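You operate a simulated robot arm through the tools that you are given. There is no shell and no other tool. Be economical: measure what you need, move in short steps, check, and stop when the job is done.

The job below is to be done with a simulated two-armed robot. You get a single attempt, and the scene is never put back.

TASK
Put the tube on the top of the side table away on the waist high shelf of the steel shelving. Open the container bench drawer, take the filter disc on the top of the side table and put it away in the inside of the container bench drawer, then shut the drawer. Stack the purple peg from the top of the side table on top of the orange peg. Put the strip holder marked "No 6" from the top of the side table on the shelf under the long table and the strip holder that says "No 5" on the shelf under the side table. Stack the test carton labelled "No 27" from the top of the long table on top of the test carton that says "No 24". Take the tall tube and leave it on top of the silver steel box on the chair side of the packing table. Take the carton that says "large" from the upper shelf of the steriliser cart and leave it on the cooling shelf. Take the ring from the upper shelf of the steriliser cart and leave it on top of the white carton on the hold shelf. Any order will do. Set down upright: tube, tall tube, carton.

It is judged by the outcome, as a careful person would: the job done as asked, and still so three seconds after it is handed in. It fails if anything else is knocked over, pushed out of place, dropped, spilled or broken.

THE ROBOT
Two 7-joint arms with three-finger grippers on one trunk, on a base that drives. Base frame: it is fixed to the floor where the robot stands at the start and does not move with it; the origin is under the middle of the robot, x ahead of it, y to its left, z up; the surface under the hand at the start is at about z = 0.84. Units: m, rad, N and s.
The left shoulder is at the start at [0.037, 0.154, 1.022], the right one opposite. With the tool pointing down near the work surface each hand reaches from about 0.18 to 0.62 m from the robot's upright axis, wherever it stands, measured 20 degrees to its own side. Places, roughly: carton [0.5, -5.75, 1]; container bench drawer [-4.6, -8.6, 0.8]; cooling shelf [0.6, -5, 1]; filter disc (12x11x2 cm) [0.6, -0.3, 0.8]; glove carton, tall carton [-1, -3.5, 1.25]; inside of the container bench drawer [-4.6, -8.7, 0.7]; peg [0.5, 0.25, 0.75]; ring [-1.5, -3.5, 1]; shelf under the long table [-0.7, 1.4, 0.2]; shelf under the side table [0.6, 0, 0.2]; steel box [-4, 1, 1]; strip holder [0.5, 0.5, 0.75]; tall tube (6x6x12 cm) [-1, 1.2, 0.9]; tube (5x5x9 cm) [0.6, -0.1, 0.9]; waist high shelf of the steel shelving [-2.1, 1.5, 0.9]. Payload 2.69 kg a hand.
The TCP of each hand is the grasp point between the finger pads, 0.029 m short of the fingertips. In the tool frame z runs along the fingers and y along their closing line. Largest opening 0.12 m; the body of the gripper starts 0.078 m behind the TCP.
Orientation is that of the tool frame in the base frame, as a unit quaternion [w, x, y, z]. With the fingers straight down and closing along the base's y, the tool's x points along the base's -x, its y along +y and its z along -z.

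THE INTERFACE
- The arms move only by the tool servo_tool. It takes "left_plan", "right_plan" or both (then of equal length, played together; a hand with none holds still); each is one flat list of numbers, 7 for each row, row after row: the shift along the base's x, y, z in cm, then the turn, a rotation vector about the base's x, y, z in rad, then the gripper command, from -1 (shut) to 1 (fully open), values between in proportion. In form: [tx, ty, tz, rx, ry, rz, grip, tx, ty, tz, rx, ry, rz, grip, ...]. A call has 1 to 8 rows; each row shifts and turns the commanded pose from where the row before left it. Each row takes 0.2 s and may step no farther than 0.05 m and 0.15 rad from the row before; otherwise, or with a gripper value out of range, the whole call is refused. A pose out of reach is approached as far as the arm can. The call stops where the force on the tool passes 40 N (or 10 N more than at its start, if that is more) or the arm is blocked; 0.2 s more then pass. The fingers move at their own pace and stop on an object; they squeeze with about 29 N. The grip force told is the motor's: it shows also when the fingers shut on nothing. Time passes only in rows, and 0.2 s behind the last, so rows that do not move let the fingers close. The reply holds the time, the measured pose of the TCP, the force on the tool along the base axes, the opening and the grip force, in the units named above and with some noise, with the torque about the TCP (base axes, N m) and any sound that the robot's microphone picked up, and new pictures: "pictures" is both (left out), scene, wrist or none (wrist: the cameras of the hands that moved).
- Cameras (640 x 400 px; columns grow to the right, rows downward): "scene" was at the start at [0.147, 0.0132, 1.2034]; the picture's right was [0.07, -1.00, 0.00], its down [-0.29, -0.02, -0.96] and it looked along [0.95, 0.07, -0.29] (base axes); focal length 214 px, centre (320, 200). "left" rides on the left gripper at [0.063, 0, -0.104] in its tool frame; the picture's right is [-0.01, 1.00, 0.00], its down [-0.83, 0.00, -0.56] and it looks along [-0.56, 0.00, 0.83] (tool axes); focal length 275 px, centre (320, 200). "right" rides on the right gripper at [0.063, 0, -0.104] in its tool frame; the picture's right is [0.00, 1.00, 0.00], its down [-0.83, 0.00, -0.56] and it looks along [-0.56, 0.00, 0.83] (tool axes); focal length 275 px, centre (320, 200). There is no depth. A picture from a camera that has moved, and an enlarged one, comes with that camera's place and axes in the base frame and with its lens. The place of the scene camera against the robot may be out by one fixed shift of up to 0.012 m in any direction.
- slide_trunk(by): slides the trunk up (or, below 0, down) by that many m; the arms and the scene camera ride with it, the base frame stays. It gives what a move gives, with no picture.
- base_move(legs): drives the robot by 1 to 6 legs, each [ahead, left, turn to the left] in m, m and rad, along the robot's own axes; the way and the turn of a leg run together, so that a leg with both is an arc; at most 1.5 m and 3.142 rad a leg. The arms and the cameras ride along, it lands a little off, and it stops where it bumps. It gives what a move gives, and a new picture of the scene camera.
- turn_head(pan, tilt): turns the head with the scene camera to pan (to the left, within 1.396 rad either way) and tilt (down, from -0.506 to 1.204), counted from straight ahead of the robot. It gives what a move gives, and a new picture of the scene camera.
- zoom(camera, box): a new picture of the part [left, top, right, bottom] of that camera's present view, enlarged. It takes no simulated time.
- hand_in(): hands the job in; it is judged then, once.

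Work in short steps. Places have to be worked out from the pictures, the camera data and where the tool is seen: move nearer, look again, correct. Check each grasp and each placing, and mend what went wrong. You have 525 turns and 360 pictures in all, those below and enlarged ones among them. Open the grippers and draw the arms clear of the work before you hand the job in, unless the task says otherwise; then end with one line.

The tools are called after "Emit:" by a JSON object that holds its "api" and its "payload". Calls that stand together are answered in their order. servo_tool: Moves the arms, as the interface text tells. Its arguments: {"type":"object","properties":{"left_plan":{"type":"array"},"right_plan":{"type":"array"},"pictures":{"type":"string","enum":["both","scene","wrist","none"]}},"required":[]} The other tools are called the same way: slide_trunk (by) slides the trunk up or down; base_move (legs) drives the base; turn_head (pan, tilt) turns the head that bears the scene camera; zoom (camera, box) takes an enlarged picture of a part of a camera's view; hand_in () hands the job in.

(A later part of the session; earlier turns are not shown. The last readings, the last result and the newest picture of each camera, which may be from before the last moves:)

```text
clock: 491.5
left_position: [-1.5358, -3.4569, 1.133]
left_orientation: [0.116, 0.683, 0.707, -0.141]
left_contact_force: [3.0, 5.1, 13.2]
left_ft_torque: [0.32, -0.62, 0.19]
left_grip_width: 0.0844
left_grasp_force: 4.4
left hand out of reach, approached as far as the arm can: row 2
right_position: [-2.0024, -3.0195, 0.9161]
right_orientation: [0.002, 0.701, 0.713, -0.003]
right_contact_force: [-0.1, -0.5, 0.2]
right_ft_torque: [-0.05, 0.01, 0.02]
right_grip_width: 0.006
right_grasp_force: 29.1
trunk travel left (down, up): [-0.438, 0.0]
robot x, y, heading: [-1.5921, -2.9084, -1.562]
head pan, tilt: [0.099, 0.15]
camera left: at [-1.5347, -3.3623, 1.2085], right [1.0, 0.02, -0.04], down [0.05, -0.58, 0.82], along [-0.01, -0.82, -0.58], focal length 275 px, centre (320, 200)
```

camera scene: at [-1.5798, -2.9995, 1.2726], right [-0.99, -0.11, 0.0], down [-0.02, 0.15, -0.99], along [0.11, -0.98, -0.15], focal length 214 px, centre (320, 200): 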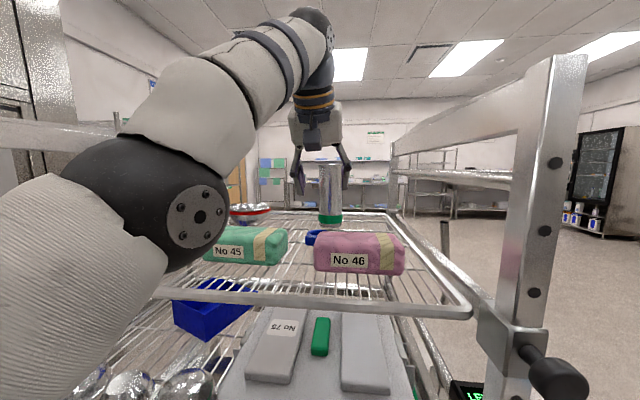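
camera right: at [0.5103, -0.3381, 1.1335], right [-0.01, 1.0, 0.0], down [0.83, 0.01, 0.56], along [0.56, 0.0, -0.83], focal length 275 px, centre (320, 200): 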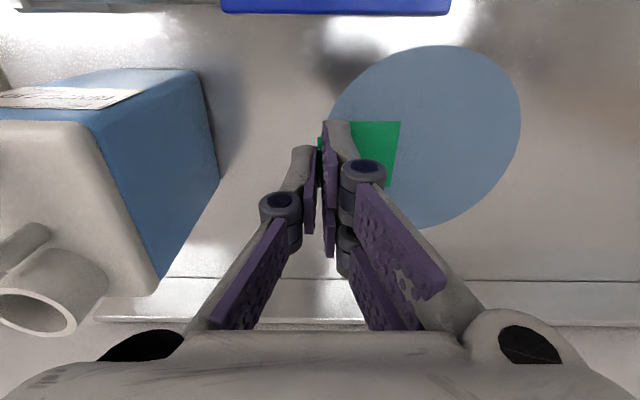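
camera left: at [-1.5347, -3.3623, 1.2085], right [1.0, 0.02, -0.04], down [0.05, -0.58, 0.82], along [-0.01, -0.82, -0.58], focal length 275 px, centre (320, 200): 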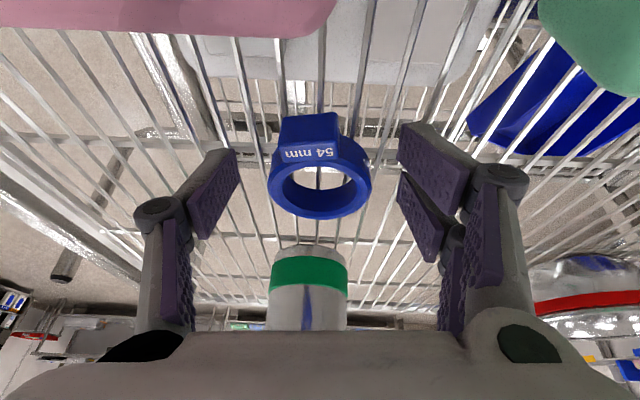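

Light contact of the tips with the deck (tips ≈1.103), and the ring is now centered between the fingertips. I lift 4 mm and close.

Emit:
{"api": "servo_tool", "payload": {"left_plan": [0, 0, 0.4, 0, 0, 0, 0.3, 0, 0, 0, 0, 0, 0, 0, 0, 0, 0, 0, 0, 0, -0.4, 0, 0, 0, 0, 0, 0, -1], "pictures": "wrist"}}

```text
clock: 492.5
left_position: [-1.5323, -3.4574, 1.1401]
left_orientation: [0.12, 0.681, 0.707, -0.144]
left_contact_force: [4.7, 5.2, 21.0]
left_ft_torque: [0.38, -0.52, 0.09]
left_grip_width: 0.0515
left_grasp_force: 28.9
right_position: [-2.0025, -3.0196, 0.917]
right_orientation: [0.0, 0.7, 0.714, -0.002]
right_contact_force: [0.3, 1.1, -0.1]
right_ft_torque: [-0.02, -0.01, 0.0]
right_grip_width: 0.0058
right_grasp_force: 28.4
trunk travel left (down, up): [-0.438, 0.0]
robot x, y, heading: [-1.589, -2.9098, -1.556]
head pan, tilt: [0.099, 0.15]
stopped in row 4 (left hand): the force on the tool passed its limit at 41 N (the readings are from after the stop); the commanded pose is now the measured one
camera left: at [-1.5322, -3.3605, 1.213], right [1.0, 0.03, -0.04], down [0.05, -0.57, 0.82], along [0.0, -0.82, -0.57], focal length 275 px, centre (320, 200)
```

left: 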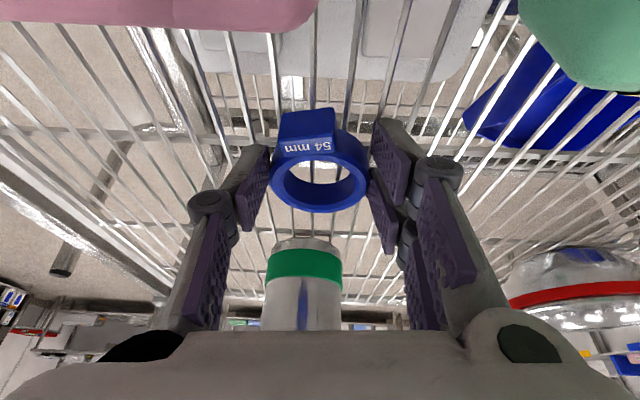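

The ring is gripped (51.5 mm). I lift it, easing back as the reach shrinks.

Emit:
{"api": "servo_tool", "payload": {"left_plan": [0, 0, 1, 0, 0, 0, -1, 0, 0.4, 1.5, 0, 0, 0, -1, 0, 0.6, 1.5, 0, 0, 0, -1, 0, 0.8, 1.5, 0, 0, 0, -1, 0, 1, 1.5, 0, 0, 0, -1], "pictures": "wrist"}}

```text
clock: 493.7
left_position: [-1.5299, -3.4169, 1.2006]
left_orientation: [0.116, 0.683, 0.707, -0.143]
left_contact_force: [-0.2, -0.6, 0.0]
left_ft_torque: [-0.01, 0.01, 0.0]
left_grip_width: 0.0511
left_grasp_force: 29.2
left hand out of reach, approached as far as the arm can: row 1, 2, 4
right_position: [-2.0027, -3.0204, 0.9159]
right_orientation: [0.0, 0.7, 0.714, -0.002]
right_contact_force: [0.2, 0.1, 0.2]
right_ft_torque: [-0.01, 0.01, 0.0]
right_grip_width: 0.0059
right_grasp_force: 28.7
trunk travel left (down, up): [-0.438, 0.0]
robot x, y, heading: [-1.587, -2.909, -1.563]
head pan, tilt: [0.099, 0.15]
camera left: at [-1.5291, -3.3219, 1.2746], right [1.0, 0.02, -0.04], down [0.05, -0.58, 0.82], along [0.0, -0.82, -0.58], focal length 275 px, centre (320, 200)
```

left: 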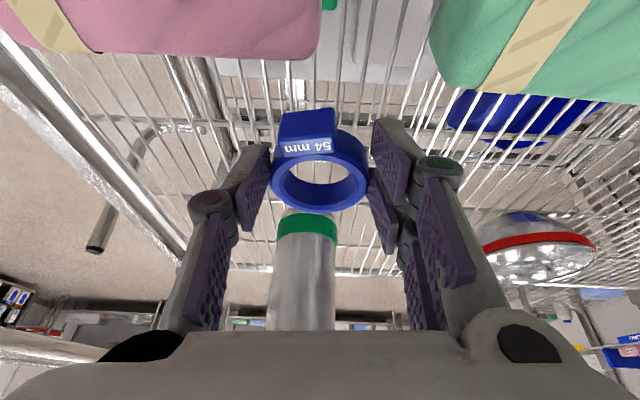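

The ring is up. I raise a little more and back the robot out over the packs.

Emit:
{"api": "servo_tool", "payload": {"left_plan": [0, 1, 1.2, 0, 0, 0, -1, 0, 1, 1.2, 0, 0, 0, -1], "pictures": "none"}}

Emit:
{"api": "base_move", "payload": {"legs": [[-0.6, 0.0, 0.0]]}}

Emit:
{"api": "zoom", "payload": {"camera": "scene", "box": [200, 130, 440, 280]}}

```text
clock: 494.3
left_position: [-1.5296, -3.3981, 1.2232]
left_orientation: [0.116, 0.682, 0.707, -0.142]
left_contact_force: [0.0, -0.2, 0.4]
left_ft_torque: [-0.02, -0.01, 0.04]
left_grip_width: 0.0513
left_grasp_force: 29.4
right_position: [-2.0035, -3.0206, 0.915]
right_orientation: [0.0, 0.7, 0.714, -0.001]
right_contact_force: [-0.1, -0.4, 0.3]
right_ft_torque: [0.0, 0.04, 0.0]
right_grip_width: 0.0065
right_grasp_force: 29.0
trunk travel left (down, up): [-0.438, 0.0]
robot x, y, heading: [-1.5877, -2.912, -1.558]
head pan, tilt: [0.099, 0.15]
```

```text
clock: 497.6
left_position: [-1.5365, -2.817, 1.2232]
left_orientation: [0.115, 0.683, 0.707, -0.142]
left_contact_force: [-0.1, -0.2, 0.0]
left_ft_torque: [0.0, 0.02, 0.02]
left_grip_width: 0.0512
left_grasp_force: 28.6
right_position: [-2.0104, -2.4389, 0.9149]
right_orientation: [0.0, 0.699, 0.715, -0.002]
right_contact_force: [-0.8, 0.6, 0.5]
right_ft_torque: [-0.03, 0.0, -0.02]
right_grip_width: 0.0058
right_grasp_force: 29.4
trunk travel left (down, up): [-0.438, 0.0]
robot x, y, heading: [-1.5948, -2.328, -1.561]
head pan, tilt: [0.099, 0.15]
camera scene: at [-1.5865, -2.4163, 1.2726], right [-0.99, -0.11, 0.0], down [-0.02, 0.15, -0.99], along [0.11, -0.98, -0.15], focal length 214 px, centre (320, 200)
```

scene: 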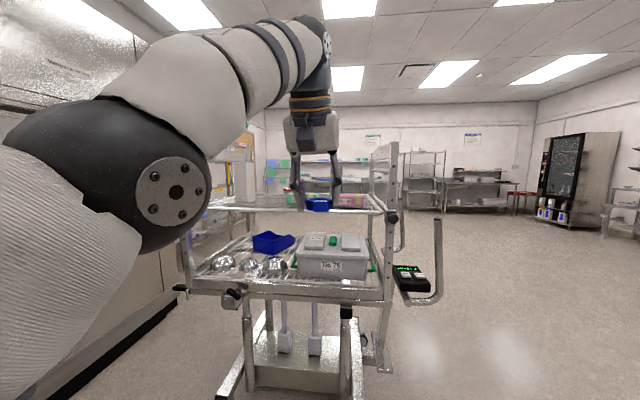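

```text
2.67 times, centred on (320, 205) of scene
camera zoom: at [-1.5865, -2.4163, 1.2726], right [-0.99, -0.11, 0.0], down [-0.02, 0.15, -0.99], along [0.11, -0.98, -0.15], focal length 572 px, centre (320, 187)
```

zoom: 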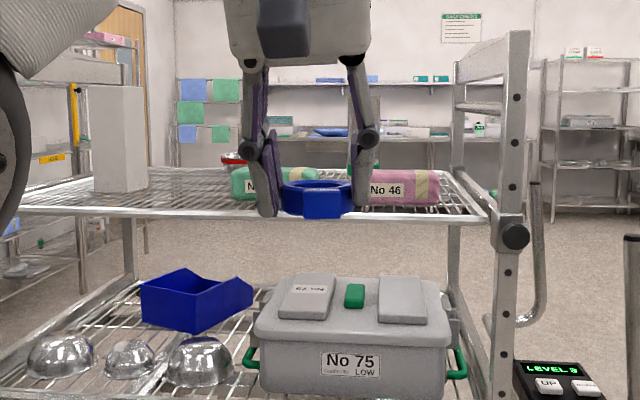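

The ring is held and everything on the cart is in place. I drive around the west side to the rack, facing +x.

Emit:
{"api": "base_move", "payload": {"legs": [[0.0, -1.15, 0.0], [1.4, 0.0, 0.0], [1.4, 0.0, 0.0], [0.0, 0.0, 1.565], [1.3, -0.3, 0.0]]}}

Emit:
{"api": "turn_head", "payload": {"pan": -0.1, "tilt": 0.2}}

```text
clock: 530.3
left_position: [-0.9402, -5.3336, 1.2239]
left_orientation: [0.183, -0.037, 0.982, -0.014]
left_contact_force: [0.7, 0.4, -0.6]
left_ft_torque: [-0.01, 0.02, -0.03]
left_grip_width: 0.0509
left_grasp_force: 29.1
right_position: [-1.2995, -5.8214, 0.9156]
right_orientation: [0.002, -0.03, 1.0, -0.001]
right_contact_force: [0.3, -1.0, 0.0]
right_ft_torque: [0.0, 0.03, 0.0]
right_grip_width: 0.006
right_grasp_force: 29.2
trunk travel left (down, up): [-0.438, 0.0]
robot x, y, heading: [-1.4248, -5.4115, 0.057]
head pan, tilt: [0.099, 0.15]
camera scene: at [-1.3339, -5.3911, 1.2726], right [0.15, -0.99, 0.0], down [-0.15, -0.02, -0.99], along [0.98, 0.15, -0.15], focal length 214 px, centre (320, 200)
```

scene: 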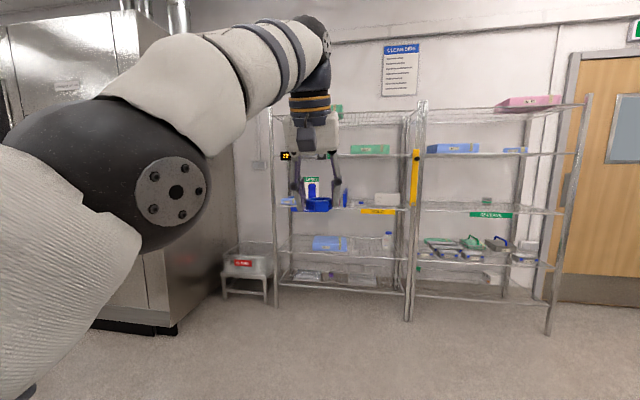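

```text
clock: 531.0
left_position: [-0.9419, -5.3336, 1.2235]
left_orientation: [0.184, -0.037, 0.982, -0.015]
left_contact_force: [0.2, 0.3, 0.1]
left_ft_torque: [0.02, -0.02, -0.02]
left_grip_width: 0.0508
left_grasp_force: 29.2
right_position: [-1.2995, -5.8214, 0.9161]
right_orientation: [0.001, -0.03, 1.0, -0.001]
right_contact_force: [0.2, 0.2, -0.1]
right_ft_torque: [-0.01, -0.04, 0.0]
right_grip_width: 0.0059
right_grasp_force: 28.8
trunk travel left (down, up): [-0.438, 0.0]
robot x, y, heading: [-1.4288, -5.4098, 0.054]
head pan, tilt: [-0.099, 0.201]
camera scene: at [-1.3327, -5.4095, 1.2679], right [-0.05, -1.0, 0.0], down [-0.2, 0.01, -0.98], along [0.98, -0.05, -0.2], focal length 214 px, centre (320, 200)
```

scene: 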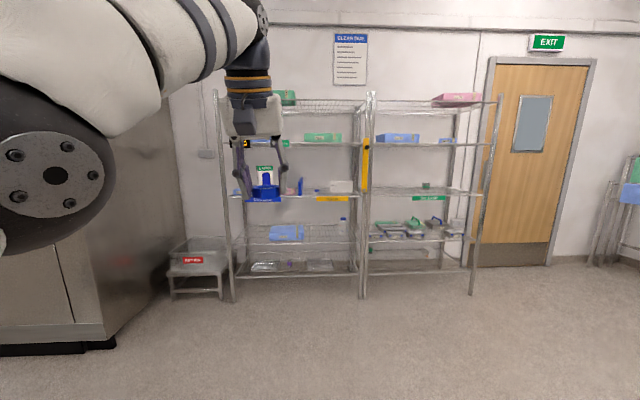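

The white carton is at about y=-5.68. I straighten, align the left hand with it and come closer.

Emit:
{"api": "base_move", "payload": {"legs": [[0.0, 0.0, -0.054], [0.8, -0.3, 0.0]]}}

Emit:
{"api": "turn_head", "payload": {"pan": 0.0, "tilt": 0.3}}

Emit:
{"api": "zoom", "payload": {"camera": "scene", "box": [230, 140, 430, 280]}}

```text
clock: 536.0
left_position: [-0.1375, -5.6671, 1.2244]
left_orientation: [0.182, -0.011, 0.983, -0.019]
left_contact_force: [-0.4, 0.0, 0.4]
left_ft_torque: [0.02, 0.04, 0.0]
left_grip_width: 0.0512
left_grasp_force: 28.7
right_position: [-0.5216, -6.134, 0.9147]
right_orientation: [0.002, -0.002, 1.0, -0.001]
right_contact_force: [0.9, -0.7, -0.9]
right_ft_torque: [-0.02, 0.02, 0.03]
right_grip_width: 0.006
right_grasp_force: 29.5
trunk travel left (down, up): [-0.438, 0.0]
robot x, y, heading: [-0.6247, -5.7214, -0.005]
head pan, tilt: [-0.099, 0.201]
camera scene: at [-0.5323, -5.7209, 1.2679], right [-0.1, -0.99, 0.0], down [-0.2, 0.02, -0.98], along [0.97, -0.1, -0.2], focal length 214 px, centre (320, 200)
```

scene: 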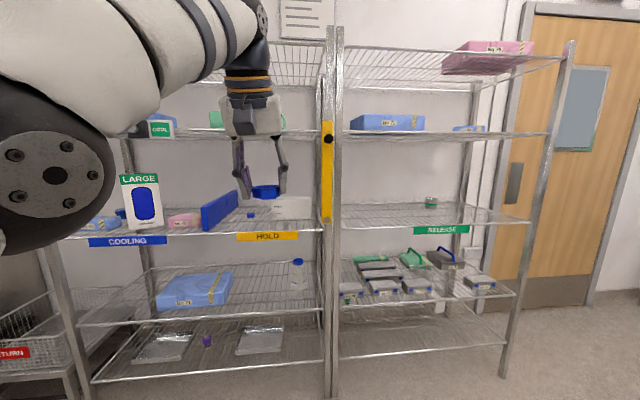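

```text
clock: 536.6
left_position: [-0.1374, -5.6672, 1.2217]
left_orientation: [0.182, -0.011, 0.983, -0.021]
left_contact_force: [0.0, -0.1, 0.3]
left_ft_torque: [-0.01, 0.01, 0.01]
left_grip_width: 0.0509
left_grasp_force: 28.5
right_position: [-0.5212, -6.1345, 0.9148]
right_orientation: [0.002, -0.002, 1.0, -0.001]
right_contact_force: [-1.2, 0.1, -0.2]
right_ft_torque: [0.03, 0.0, 0.01]
right_grip_width: 0.0059
right_grasp_force: 28.4
trunk travel left (down, up): [-0.438, 0.0]
robot x, y, heading: [-0.6252, -5.7163, -0.002]
head pan, tilt: [0.0, 0.3]
camera scene: at [-0.5319, -5.7116, 1.2587], right [0.0, -1.0, 0.0], down [-0.3, 0.0, -0.96], along [0.96, 0.0, -0.3], focal length 214 px, centre (320, 200)
```

scene: 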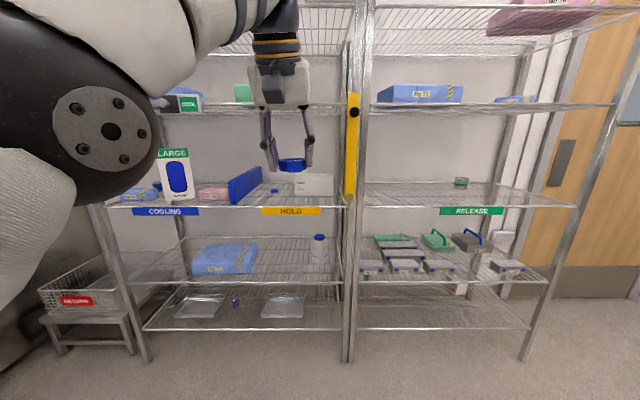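

```text
2.86 times, centred on (330, 210) of scene
camera zoom: at [-0.5319, -5.7116, 1.2587], right [0.0, -1.0, 0.0], down [-0.3, 0.0, -0.96], along [0.96, 0.0, -0.3], focal length 613 px, centre (291, 171)
```

zoom: 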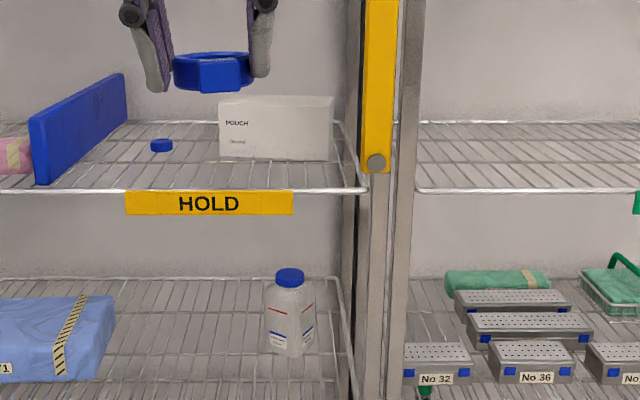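

The upper shelf (≈1.36) limits the wrist, so I need a flatter hand: I tilt the hand forward by another 0.41 rad here, lowering a little.

Emit:
{"api": "servo_tool", "payload": {"left_plan": [1, 0, -2, 0, -0.137, 0, -1, 1, 0, -2, 0, -0.137, 0, -1, 1, 0, -2, 0, -0.137, 0, -1], "pictures": "both"}}

```text
clock: 537.5
left_position: [-0.1073, -5.6668, 1.1704]
left_orientation: [0.379, -0.005, 0.925, -0.023]
left_contact_force: [-0.2, 0.0, 0.2]
left_ft_torque: [-0.02, 0.01, -0.02]
left_grip_width: 0.0512
left_grasp_force: 29.5
left hand out of reach, approached as far as the arm can: row 1
right_position: [-0.5219, -6.1337, 0.9149]
right_orientation: [0.001, -0.001, 1.0, -0.002]
right_contact_force: [-0.7, 0.2, -0.1]
right_ft_torque: [-0.03, -0.01, 0.03]
right_grip_width: 0.0059
right_grasp_force: 28.6
trunk travel left (down, up): [-0.438, 0.0]
robot x, y, heading: [-0.6207, -5.7181, -0.008]
head pan, tilt: [0.0, 0.3]
camera scene: at [-0.5314, -5.7107, 1.2585], right [0.0, -1.0, 0.0], down [-0.3, 0.0, -0.96], along [0.96, 0.0, -0.3], focal length 214 px, centre (320, 200)
camera left: at [-0.2258, -5.6651, 1.2003], right [0.01, 1.0, -0.04], down [0.2, 0.04, 0.98], along [0.98, -0.02, -0.2], focal length 275 px, centre (320, 200)
```

scene: 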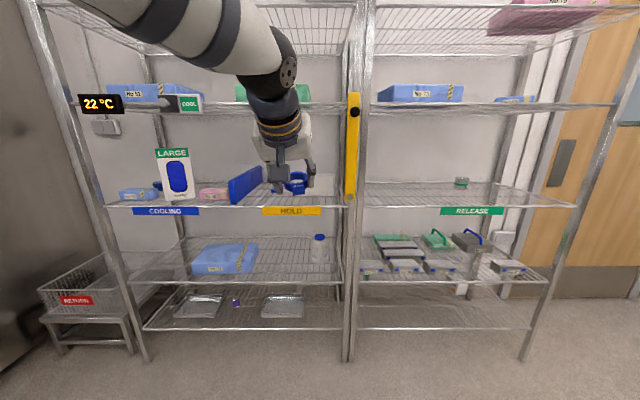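
left: 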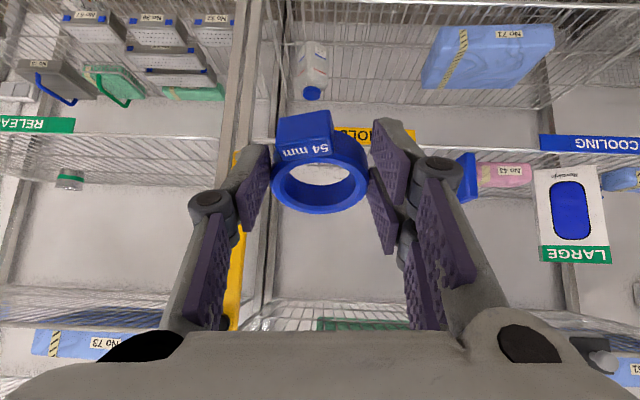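

Tilt is now 0.78. I shift 1.7 cm in y and drive 0.5 m ahead, then check by wrist camera.

Emit:
{"api": "servo_tool", "payload": {"left_plan": [0, -1.7, 0, 0, 0, 0, -1], "pictures": "none"}}

Emit:
{"api": "base_move", "payload": {"legs": [[0.5, 0.0, 0.008]]}}

Emit:
{"api": "servo_tool", "payload": {"left_plan": [0, 0, 0, 0, 0, 0, -1], "pictures": "wrist"}}

```text
clock: 537.9
left_position: [-0.1067, -5.685, 1.1708]
left_orientation: [0.379, -0.007, 0.925, -0.021]
left_contact_force: [-0.2, -0.7, -0.3]
left_ft_torque: [0.03, -0.03, -0.01]
left_grip_width: 0.0509
left_grasp_force: 28.9
right_position: [-0.5209, -6.1341, 0.9165]
right_orientation: [0.002, -0.002, 1.0, -0.001]
right_contact_force: [0.9, -0.3, 0.0]
right_ft_torque: [-0.01, -0.03, -0.02]
right_grip_width: 0.0057
right_grasp_force: 29.3
trunk travel left (down, up): [-0.438, 0.0]
robot x, y, heading: [-0.6255, -5.717, -0.009]
head pan, tilt: [0.0, 0.3]
```

```text
clock: 540.8
left_position: [0.3918, -5.684, 1.1702]
left_orientation: [0.378, -0.008, 0.926, -0.02]
left_contact_force: [0.7, -0.6, 0.0]
left_ft_torque: [-0.01, -0.04, 0.0]
left_grip_width: 0.0513
left_grasp_force: 28.8
right_position: [-0.022, -6.1348, 0.9159]
right_orientation: [0.002, -0.003, 1.0, -0.001]
right_contact_force: [-0.4, 0.2, 0.0]
right_ft_torque: [0.01, 0.01, 0.0]
right_grip_width: 0.0063
right_grasp_force: 29.2
trunk travel left (down, up): [-0.438, 0.0]
robot x, y, heading: [-0.1288, -5.7202, 0.002]
head pan, tilt: [0.0, 0.3]
camera scene: at [-0.0329, -5.7121, 1.2586], right [0.0, -1.0, 0.0], down [-0.3, 0.0, -0.96], along [0.96, 0.0, -0.3], focal length 214 px, centre (320, 200)
```

scene: 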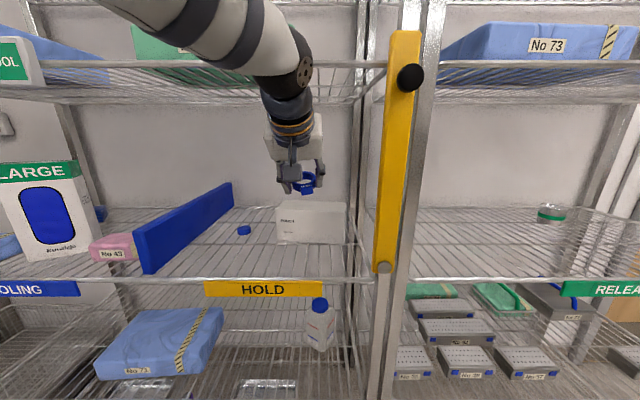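

```text
clock: 541.2
left_position: [0.3915, -5.6844, 1.1705]
left_orientation: [0.379, -0.007, 0.925, -0.022]
left_contact_force: [0.0, 0.6, -0.9]
left_ft_torque: [0.03, -0.01, -0.01]
left_grip_width: 0.051
left_grasp_force: 29.2
right_position: [-0.0227, -6.1354, 0.9144]
right_orientation: [0.002, -0.003, 1.0, 0.0]
right_contact_force: [-0.3, 0.0, -0.7]
right_ft_torque: [-0.03, -0.01, -0.01]
right_grip_width: 0.006
right_grasp_force: 28.6
trunk travel left (down, up): [-0.438, 0.0]
robot x, y, heading: [-0.127, -5.7143, -0.001]
head pan, tilt: [0.0, 0.3]
camera left: at [0.2723, -5.6828, 1.2008], right [0.01, 1.0, -0.04], down [0.2, 0.04, 0.98], along [0.98, -0.01, -0.2], focal length 275 px, centre (320, 200)
```

left: 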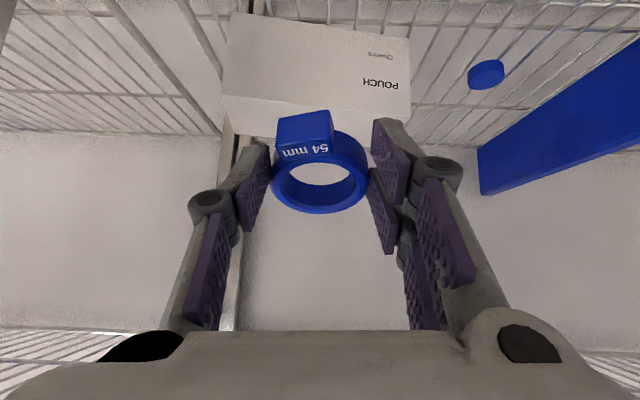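

Carton top spans x 0.505–0.564, y centered at -5.69. I lower 3 cm and drive 0.11 m so the ring comes over it.

Emit:
{"api": "servo_tool", "payload": {"left_plan": [0, -0.4, -3, 0, 0, 0, -1], "pictures": "none"}}

Emit:
{"api": "base_move", "payload": {"legs": [[0.115, 0.0, 0.0]]}}

Emit:
{"api": "servo_tool", "payload": {"left_plan": [0, 0, 0, 0, 0, 0, -1], "pictures": "wrist"}}

Emit:
{"api": "zoom", "payload": {"camera": "scene", "box": [230, 150, 390, 290]}}

```text
clock: 541.6
left_position: [0.3904, -5.6888, 1.1401]
left_orientation: [0.379, -0.007, 0.925, -0.02]
left_contact_force: [0.3, -0.8, 0.0]
left_ft_torque: [0.02, 0.03, 0.01]
left_grip_width: 0.0507
left_grasp_force: 29.0
right_position: [-0.022, -6.1352, 0.9156]
right_orientation: [0.0, -0.003, 1.0, 0.0]
right_contact_force: [-0.5, 0.7, -0.4]
right_ft_torque: [-0.04, 0.02, 0.0]
right_grip_width: 0.0059
right_grasp_force: 28.8
trunk travel left (down, up): [-0.438, 0.0]
robot x, y, heading: [-0.1276, -5.7167, 0.0]
head pan, tilt: [0.0, 0.3]
```

```text
clock: 542.8
left_position: [0.505, -5.69, 1.1404]
left_orientation: [0.379, -0.008, 0.925, -0.021]
left_contact_force: [0.7, -0.7, -0.5]
left_ft_torque: [-0.02, 0.02, -0.01]
left_grip_width: 0.0511
left_grasp_force: 29.1
right_position: [0.0911, -6.1351, 0.916]
right_orientation: [0.002, -0.003, 1.0, -0.001]
right_contact_force: [0.0, -0.1, -0.4]
right_ft_torque: [-0.04, 0.02, 0.03]
right_grip_width: 0.006
right_grasp_force: 28.9
trunk travel left (down, up): [-0.438, 0.0]
robot x, y, heading: [-0.0162, -5.7194, -0.004]
head pan, tilt: [0.0, 0.3]
camera scene: at [0.0809, -5.7123, 1.2586], right [0.0, -1.0, 0.0], down [-0.3, 0.0, -0.96], along [0.96, 0.0, -0.3], focal length 214 px, centre (320, 200)
```

scene: 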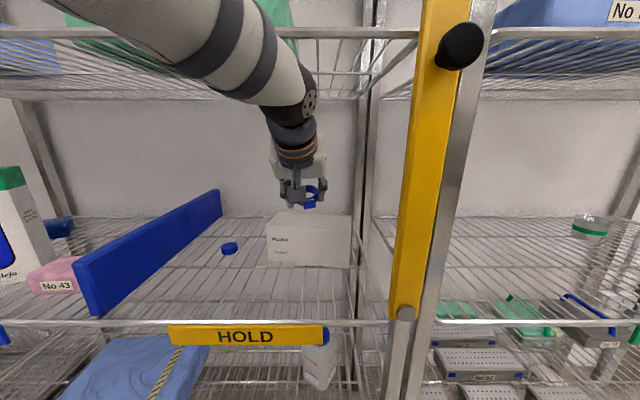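

```text
clock: 543.2
left_position: [0.5042, -5.6899, 1.1424]
left_orientation: [0.38, -0.007, 0.925, -0.021]
left_contact_force: [-0.5, -0.1, -0.2]
left_ft_torque: [0.05, -0.03, 0.02]
left_grip_width: 0.051
left_grasp_force: 28.9
right_position: [0.0909, -6.1349, 0.9144]
right_orientation: [0.002, -0.003, 1.0, 0.0]
right_contact_force: [0.5, -0.9, -0.2]
right_ft_torque: [0.02, 0.03, -0.02]
right_grip_width: 0.0061
right_grasp_force: 29.3
trunk travel left (down, up): [-0.438, 0.0]
robot x, y, heading: [-0.012, -5.7194, 0.005]
head pan, tilt: [0.0, 0.3]
camera left: at [0.3854, -5.6878, 1.1705], right [0.01, 1.0, -0.04], down [0.2, 0.04, 0.98], along [0.98, -0.01, -0.2], focal length 275 px, centre (320, 200)
```

left: 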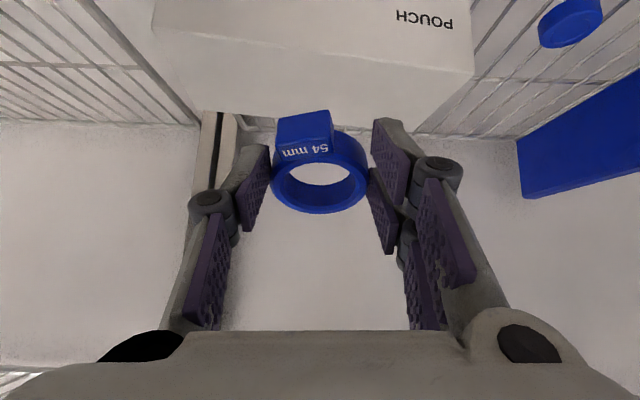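

```text
2.86 times, centred on (310, 220) of scene
camera zoom: at [0.0801, -5.7123, 1.2587], right [0.0, -1.0, 0.0], down [-0.3, 0.0, -0.96], along [0.96, 0.0, -0.3], focal length 613 px, centre (349, 143)
```

zoom: 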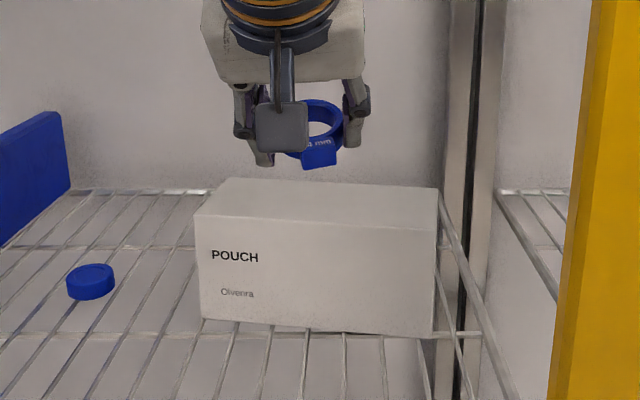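

A closer view shows the carton top is ~9 cm deep with center ≈ (0.566, -5.683). I move 4.2 cm further in and +0.7 cm in y.

Emit:
{"api": "servo_tool", "payload": {"left_plan": [2.1, 0.4, 0, 0, 0, 0, -1, 2.1, 0.3, 0, 0, 0, 0, -1], "pictures": "wrist"}}

Emit:
{"api": "zoom", "payload": {"camera": "scene", "box": [230, 150, 390, 290]}}

```text
clock: 543.8
left_position: [0.5463, -5.6803, 1.1401]
left_orientation: [0.379, -0.007, 0.925, -0.021]
left_contact_force: [-0.5, -0.7, -0.2]
left_ft_torque: [-0.03, 0.01, -0.01]
left_grip_width: 0.0509
left_grasp_force: 29.0
right_position: [0.0909, -6.1343, 0.9145]
right_orientation: [0.001, -0.003, 1.0, 0.0]
right_contact_force: [-0.1, 0.0, -0.6]
right_ft_torque: [-0.01, -0.02, -0.02]
right_grip_width: 0.0056
right_grasp_force: 29.3
trunk travel left (down, up): [-0.438, 0.0]
robot x, y, heading: [-0.0144, -5.7218, -0.002]
head pan, tilt: [0.0, 0.3]
camera left: at [0.428, -5.6795, 1.1696], right [0.01, 1.0, -0.04], down [0.2, 0.04, 0.98], along [0.98, -0.01, -0.2], focal length 275 px, centre (320, 200)
```

left: 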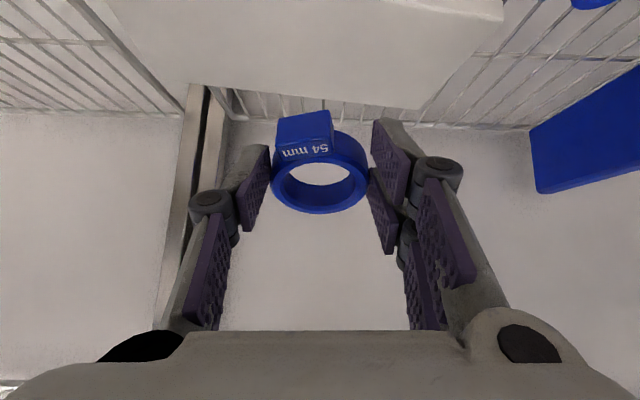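

```text
2.86 times, centred on (310, 220) of scene
camera zoom: at [0.0808, -5.7122, 1.2585], right [0.0, -1.0, 0.0], down [-0.3, 0.0, -0.96], along [0.96, 0.0, -0.3], focal length 613 px, centre (349, 143)
```

zoom: 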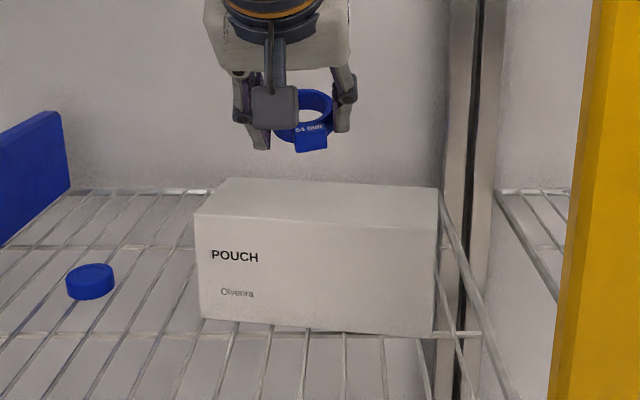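

Cross-checking both views gives the carton top at z≈1.045, center x≈0.576. I shift 1 cm further in and lower until contact.

Emit:
{"api": "servo_tool", "payload": {"left_plan": [1, 0, -1.5, 0, 0, 0, -1, 0, 0, -1.5, 0, 0, 0, -1, 0, 0, -1, 0, 0, 0, -1], "pictures": "wrist"}}

Emit:
{"api": "zoom", "payload": {"camera": "scene", "box": [230, 150, 390, 290]}}

```text
clock: 544.6
left_position: [0.556, -5.682, 1.1007]
left_orientation: [0.38, -0.007, 0.925, -0.022]
left_contact_force: [-1.0, -0.1, -0.3]
left_ft_torque: [0.02, -0.02, -0.02]
left_grip_width: 0.051
left_grasp_force: 29.4
right_position: [0.0906, -6.1351, 0.9158]
right_orientation: [0.002, -0.003, 1.0, -0.001]
right_contact_force: [0.1, -0.7, 0.9]
right_ft_torque: [-0.01, 0.01, 0.01]
right_grip_width: 0.006
right_grasp_force: 29.1
trunk travel left (down, up): [-0.438, 0.0]
robot x, y, heading: [-0.0107, -5.7184, -0.005]
head pan, tilt: [0.0, 0.3]
camera left: at [0.4377, -5.6808, 1.1298], right [0.01, 1.0, -0.04], down [0.2, 0.04, 0.98], along [0.98, -0.01, -0.2], focal length 275 px, centre (320, 200)
```

left: 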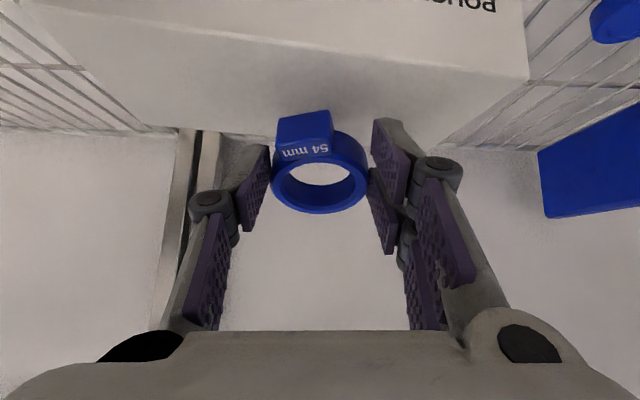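

```text
2.86 times, centred on (310, 220) of scene
camera zoom: at [0.0805, -5.7122, 1.2586], right [0.0, -1.0, 0.0], down [-0.3, 0.0, -0.96], along [0.96, 0.0, -0.3], focal length 613 px, centre (349, 143)
```

zoom: 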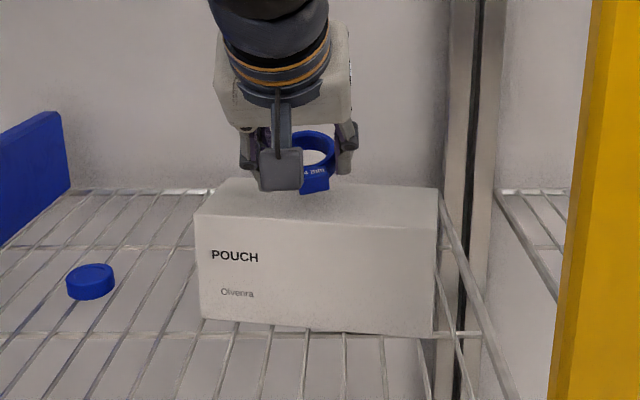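

Triangulated: top z≈1.049, x from 0.534 to 0.62; the ring center is at 0.576, right on the middle. I creep down to contact.

Emit:
{"api": "servo_tool", "payload": {"left_plan": [0, 0, -0.5, 0, 0, 0, -1, 0, 0, -0.4, 0, 0, 0, -1, 0, 0, -0.4, 0, 0, 0, -1], "pictures": "wrist"}}

Emit:
{"api": "zoom", "payload": {"camera": "scene", "box": [230, 150, 390, 290]}}

```text
clock: 545.4
left_position: [0.5565, -5.6822, 1.0888]
left_orientation: [0.38, -0.007, 0.925, -0.021]
left_contact_force: [-0.1, -0.6, 1.4]
left_ft_torque: [-0.02, 0.03, -0.02]
left_grip_width: 0.0511
left_grasp_force: 29.1
right_position: [0.0917, -6.1348, 0.9156]
right_orientation: [0.001, -0.003, 1.0, -0.001]
right_contact_force: [-0.6, -0.4, 0.8]
right_ft_torque: [-0.03, -0.02, 0.01]
right_grip_width: 0.006
right_grasp_force: 29.5
trunk travel left (down, up): [-0.438, 0.0]
robot x, y, heading: [-0.0138, -5.7163, -0.001]
head pan, tilt: [0.0, 0.3]
camera left: at [0.4375, -5.6807, 1.1183], right [0.01, 1.0, -0.04], down [0.2, 0.04, 0.98], along [0.98, -0.01, -0.2], focal length 275 px, centre (320, 200)
```

left: 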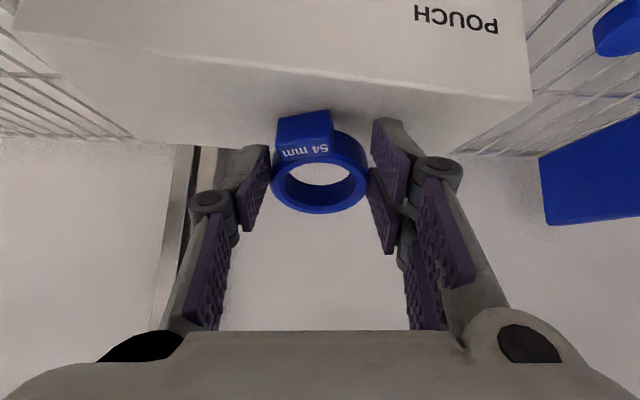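

```text
2.86 times, centred on (310, 220) of scene
camera zoom: at [0.0801, -5.7123, 1.2587], right [0.0, -1.0, 0.0], down [-0.3, 0.0, -0.96], along [0.96, 0.0, -0.3], focal length 613 px, centre (349, 143)
```

zoom: 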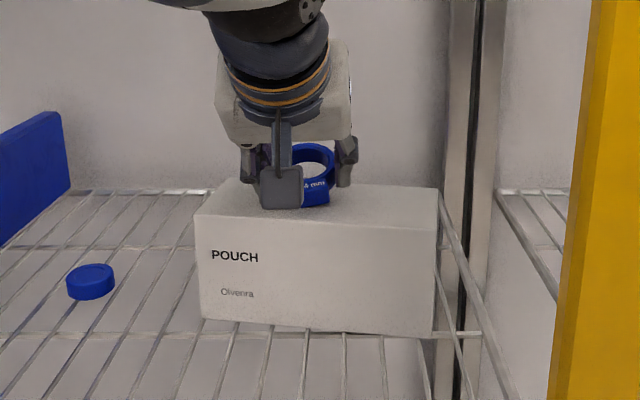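

The tag edge is just touching. I press down gently so the ring pivots flat.

Emit:
{"api": "servo_tool", "payload": {"left_plan": [0, 0, -0.3, 0, 0, 0, -1, 0, 0, -0.3, 0, 0, 0, -1, 0, 0, -0.3, 0, 0, 0, -1], "pictures": "wrist"}}

Emit:
{"api": "zoom", "payload": {"camera": "scene", "box": [260, 170, 340, 240]}}

```text
clock: 546.2
left_position: [0.557, -5.6819, 1.0869]
left_orientation: [0.386, -0.005, 0.922, -0.022]
left_contact_force: [4.7, -0.8, 29.9]
left_ft_torque: [0.46, -0.15, -0.09]
left_grip_width: 0.051
left_grasp_force: 28.7
right_position: [0.0903, -6.1359, 0.9158]
right_orientation: [0.005, -0.002, 1.0, 0.0]
right_contact_force: [0.2, -1.2, -0.6]
right_ft_torque: [0.0, 0.01, -0.01]
right_grip_width: 0.006
right_grasp_force: 29.2
trunk travel left (down, up): [-0.438, 0.0]
robot x, y, heading: [-0.0128, -5.7134, 0.001]
head pan, tilt: [0.0, 0.3]
camera left: at [0.4366, -5.6803, 1.1142], right [0.01, 1.0, -0.04], down [0.19, 0.04, 0.98], along [0.98, -0.02, -0.19], focal length 275 px, centre (320, 200)
```

left: 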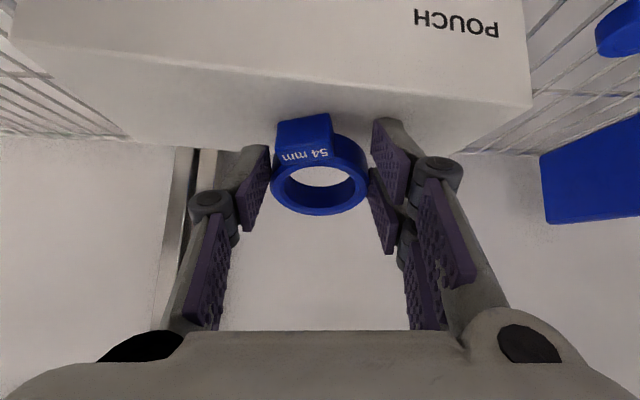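

```text
5.71 times, centred on (300, 205) of scene
camera zoom: at [0.0775, -5.7125, 1.2593], right [0.0, -1.0, 0.0], down [-0.29, 0.0, -0.96], along [0.96, 0.0, -0.29], focal length 1226 px, centre (434, 171)
```

zoom: 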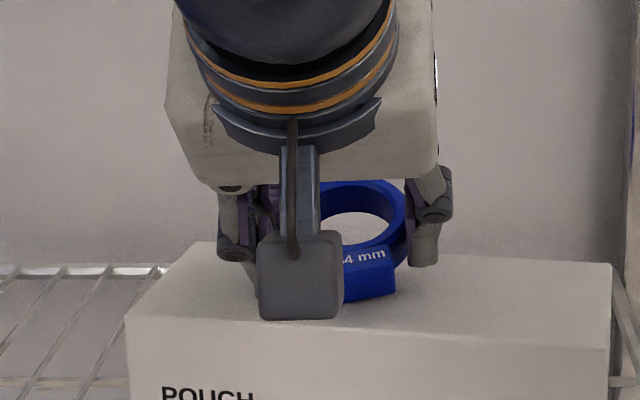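

The ring doesn't pivot at 30 N. I relieve, shift 0.9 cm back toward the carton's middle (so it ends centered when it lies down), and set it to light contact.

Emit:
{"api": "servo_tool", "payload": {"left_plan": [0, 0, 1, 0, 0, 0, -1, -0.9, 0, 0, 0, 0, 0, -1, 0, 0, -0.5, 0, 0, 0, -1, 0, 0, -0.3, 0, 0, 0, -1], "pictures": "none"}}

```text
clock: 547.2
left_position: [0.5465, -5.6812, 1.087]
left_orientation: [0.386, -0.007, 0.922, -0.022]
left_contact_force: [8.2, 9.4, 37.0]
left_ft_torque: [1.13, -0.46, -0.13]
left_grip_width: 0.051
left_grasp_force: 28.9
right_position: [0.0899, -6.1327, 0.9177]
right_orientation: [0.005, -0.003, 1.0, -0.002]
right_contact_force: [-0.4, -0.7, 0.0]
right_ft_torque: [0.02, 0.03, 0.03]
right_grip_width: 0.006
right_grasp_force: 29.2
trunk travel left (down, up): [-0.438, 0.0]
robot x, y, heading: [-0.0109, -5.7169, 0.001]
head pan, tilt: [0.0, 0.3]
```

Too firm; I raise in small steps to reach light contact and look.

Emit:
{"api": "servo_tool", "payload": {"left_plan": [0, 0, 0.4, 0, 0, 0, -1, 0, 0, 0.2, 0, 0, 0, -1], "pictures": "wrist"}}

Emit:
{"api": "zoom", "payload": {"camera": "scene", "box": [260, 170, 340, 240]}}

```text
clock: 547.8
left_position: [0.547, -5.6819, 1.0877]
left_orientation: [0.381, -0.007, 0.924, -0.022]
left_contact_force: [7.0, 6.7, 26.7]
left_ft_torque: [0.84, -0.32, -0.16]
left_grip_width: 0.0511
left_grasp_force: 29.0
right_position: [0.0899, -6.135, 0.9147]
right_orientation: [0.002, -0.002, 1.0, -0.001]
right_contact_force: [0.5, 0.2, 0.4]
right_ft_torque: [0.01, 0.01, 0.0]
right_grip_width: 0.006
right_grasp_force: 29.5
trunk travel left (down, up): [-0.438, 0.0]
robot x, y, heading: [-0.015, -5.7219, 0.001]
head pan, tilt: [0.0, 0.3]
camera left: at [0.4277, -5.6806, 1.117], right [0.01, 1.0, -0.04], down [0.2, 0.04, 0.98], along [0.98, -0.02, -0.2], focal length 275 px, centre (320, 200)
```

left: 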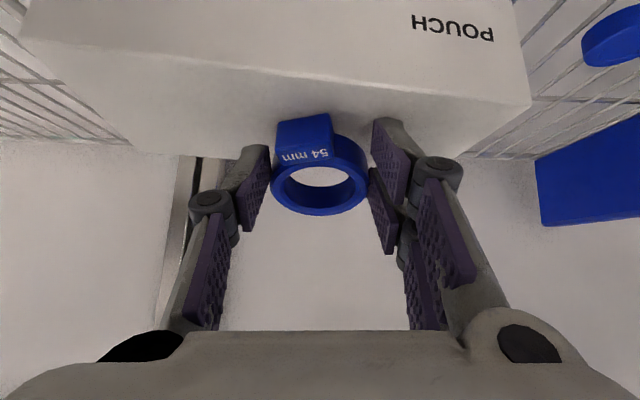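

```text
5.71 times, centred on (300, 205) of scene
camera zoom: at [0.0793, -5.7116, 1.2586], right [0.0, -1.0, 0.0], down [-0.29, 0.0, -0.96], along [0.96, 0.0, -0.29], focal length 1226 px, centre (434, 171)
```

zoom: 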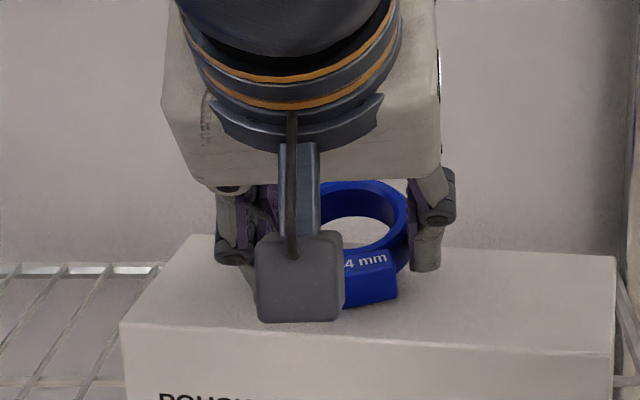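

The carton was dragged along ~1 cm since contact wasn't broken. I move it back the same way, then lift fully clear before repositioning.

Emit:
{"api": "servo_tool", "payload": {"left_plan": [0.45, 0, 0, 0, 0, 0, -1, 0.45, 0, 0, 0, 0, 0, -1, 0, 0, 1, 0, 0, 0, -1, 0, 0, 0.8, 0, 0, 0, -1], "pictures": "wrist"}}

Emit:
{"api": "zoom", "payload": {"camera": "scene", "box": [230, 150, 390, 290]}}

```text
clock: 548.8
left_position: [0.556, -5.6828, 1.1031]
left_orientation: [0.378, -0.007, 0.926, -0.021]
left_contact_force: [-0.2, 0.2, 0.2]
left_ft_torque: [0.02, 0.02, -0.01]
left_grip_width: 0.0509
left_grasp_force: 28.8
right_position: [0.0911, -6.1351, 0.9153]
right_orientation: [0.0, -0.003, 1.0, -0.001]
right_contact_force: [-0.2, 0.2, 0.2]
right_ft_torque: [0.02, -0.01, -0.01]
right_grip_width: 0.0057
right_grasp_force: 29.1
trunk travel left (down, up): [-0.438, 0.0]
robot x, y, heading: [-0.0138, -5.7202, 0.0]
head pan, tilt: [0.0, 0.3]
camera left: at [0.4375, -5.6808, 1.1331], right [0.01, 1.0, -0.04], down [0.21, 0.04, 0.98], along [0.98, -0.01, -0.21], focal length 275 px, centre (320, 200)
```

left: 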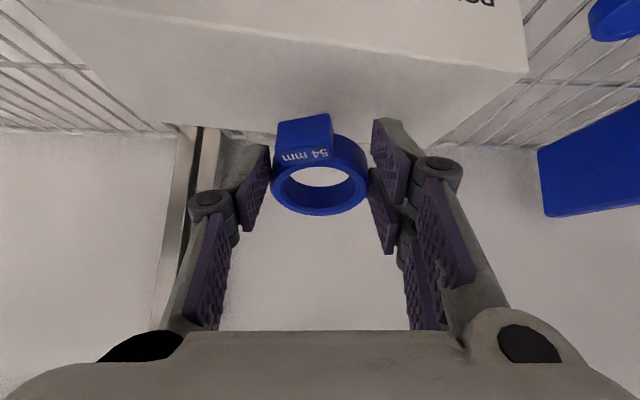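

```text
2.86 times, centred on (310, 220) of scene
camera zoom: at [0.0801, -5.7123, 1.2585], right [0.0, -1.0, 0.0], down [-0.3, 0.0, -0.96], along [0.96, 0.0, -0.3], focal length 613 px, centre (349, 143)
```

zoom: 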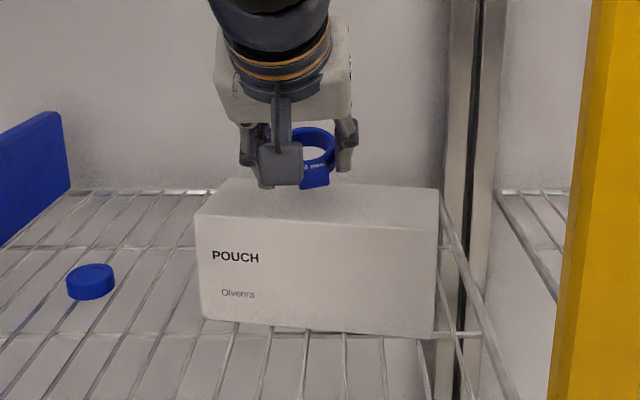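

The carton is back where it was. Now, clear of contact, I shift 0.8 cm back and lower to a light touch.

Emit:
{"api": "servo_tool", "payload": {"left_plan": [-0.8, 0, 0, 0, 0, 0, -1, 0, 0, -1, 0, 0, 0, -1, 0, 0, -0.3, 0, 0, 0, -1, 0, 0, -0.1, 0, 0, 0, -1], "pictures": "none"}}

```text
clock: 549.8
left_position: [0.5489, -5.6822, 1.0906]
left_orientation: [0.379, -0.008, 0.925, -0.021]
left_contact_force: [0.5, -0.3, 1.0]
left_ft_torque: [-0.01, 0.0, 0.03]
left_grip_width: 0.0508
left_grasp_force: 28.9
right_position: [0.0914, -6.1347, 0.9148]
right_orientation: [0.002, -0.002, 1.0, -0.001]
right_contact_force: [-0.4, -0.2, 0.1]
right_ft_torque: [0.0, -0.03, -0.02]
right_grip_width: 0.0058
right_grasp_force: 29.3
trunk travel left (down, up): [-0.438, 0.0]
robot x, y, heading: [-0.0126, -5.7187, -0.002]
head pan, tilt: [0.0, 0.3]
```

Just at the surface. I lower 2 mm more and open only slightly so the ring lies down between the fingers.

Emit:
{"api": "servo_tool", "payload": {"left_plan": [0, 0, -0.2, 0, 0, 0, -1, 0, 0, 0, 0, 0, 0, -0.1, 0, 0, 0, 0, 0, 0, -0.1], "pictures": "wrist"}}

Emit:
{"api": "zoom", "payload": {"camera": "scene", "box": [260, 170, 340, 240]}}

```text
clock: 550.6
left_position: [0.5491, -5.682, 1.0881]
left_orientation: [0.379, -0.006, 0.925, -0.022]
left_contact_force: [-0.8, -1.1, -0.1]
left_ft_torque: [-0.02, -0.03, -0.02]
left_grip_width: 0.0539
left_grasp_force: 0.1
right_position: [0.0908, -6.1353, 0.9146]
right_orientation: [0.002, -0.002, 1.0, -0.001]
right_contact_force: [1.3, 0.3, 0.2]
right_ft_torque: [-0.02, 0.02, 0.02]
right_grip_width: 0.0058
right_grasp_force: 28.4
trunk travel left (down, up): [-0.438, 0.0]
robot x, y, heading: [-0.0135, -5.7164, -0.005]
head pan, tilt: [0.0, 0.3]
camera left: at [0.4299, -5.6805, 1.119], right [0.01, 1.0, -0.04], down [0.2, 0.04, 0.98], along [0.98, -0.01, -0.2], focal length 275 px, centre (320, 200)
```

left: 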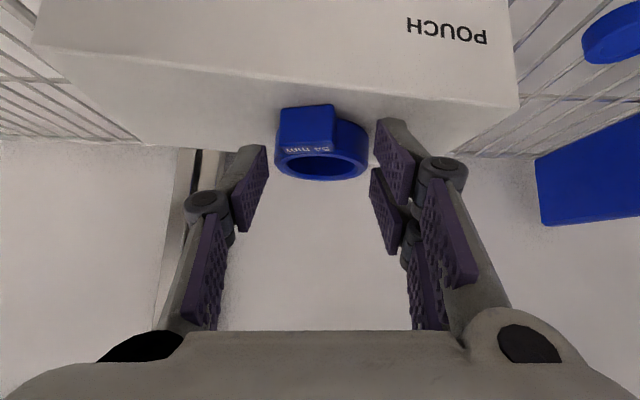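

```text
5.71 times, centred on (300, 205) of scene
camera zoom: at [0.0803, -5.7139, 1.2589], right [-0.02, -1.0, 0.0], down [-0.29, 0.01, -0.96], along [0.96, -0.02, -0.29], focal length 1226 px, centre (434, 171)
```

zoom: 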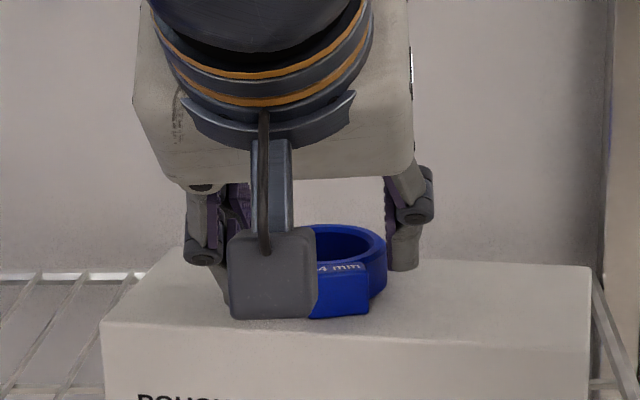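

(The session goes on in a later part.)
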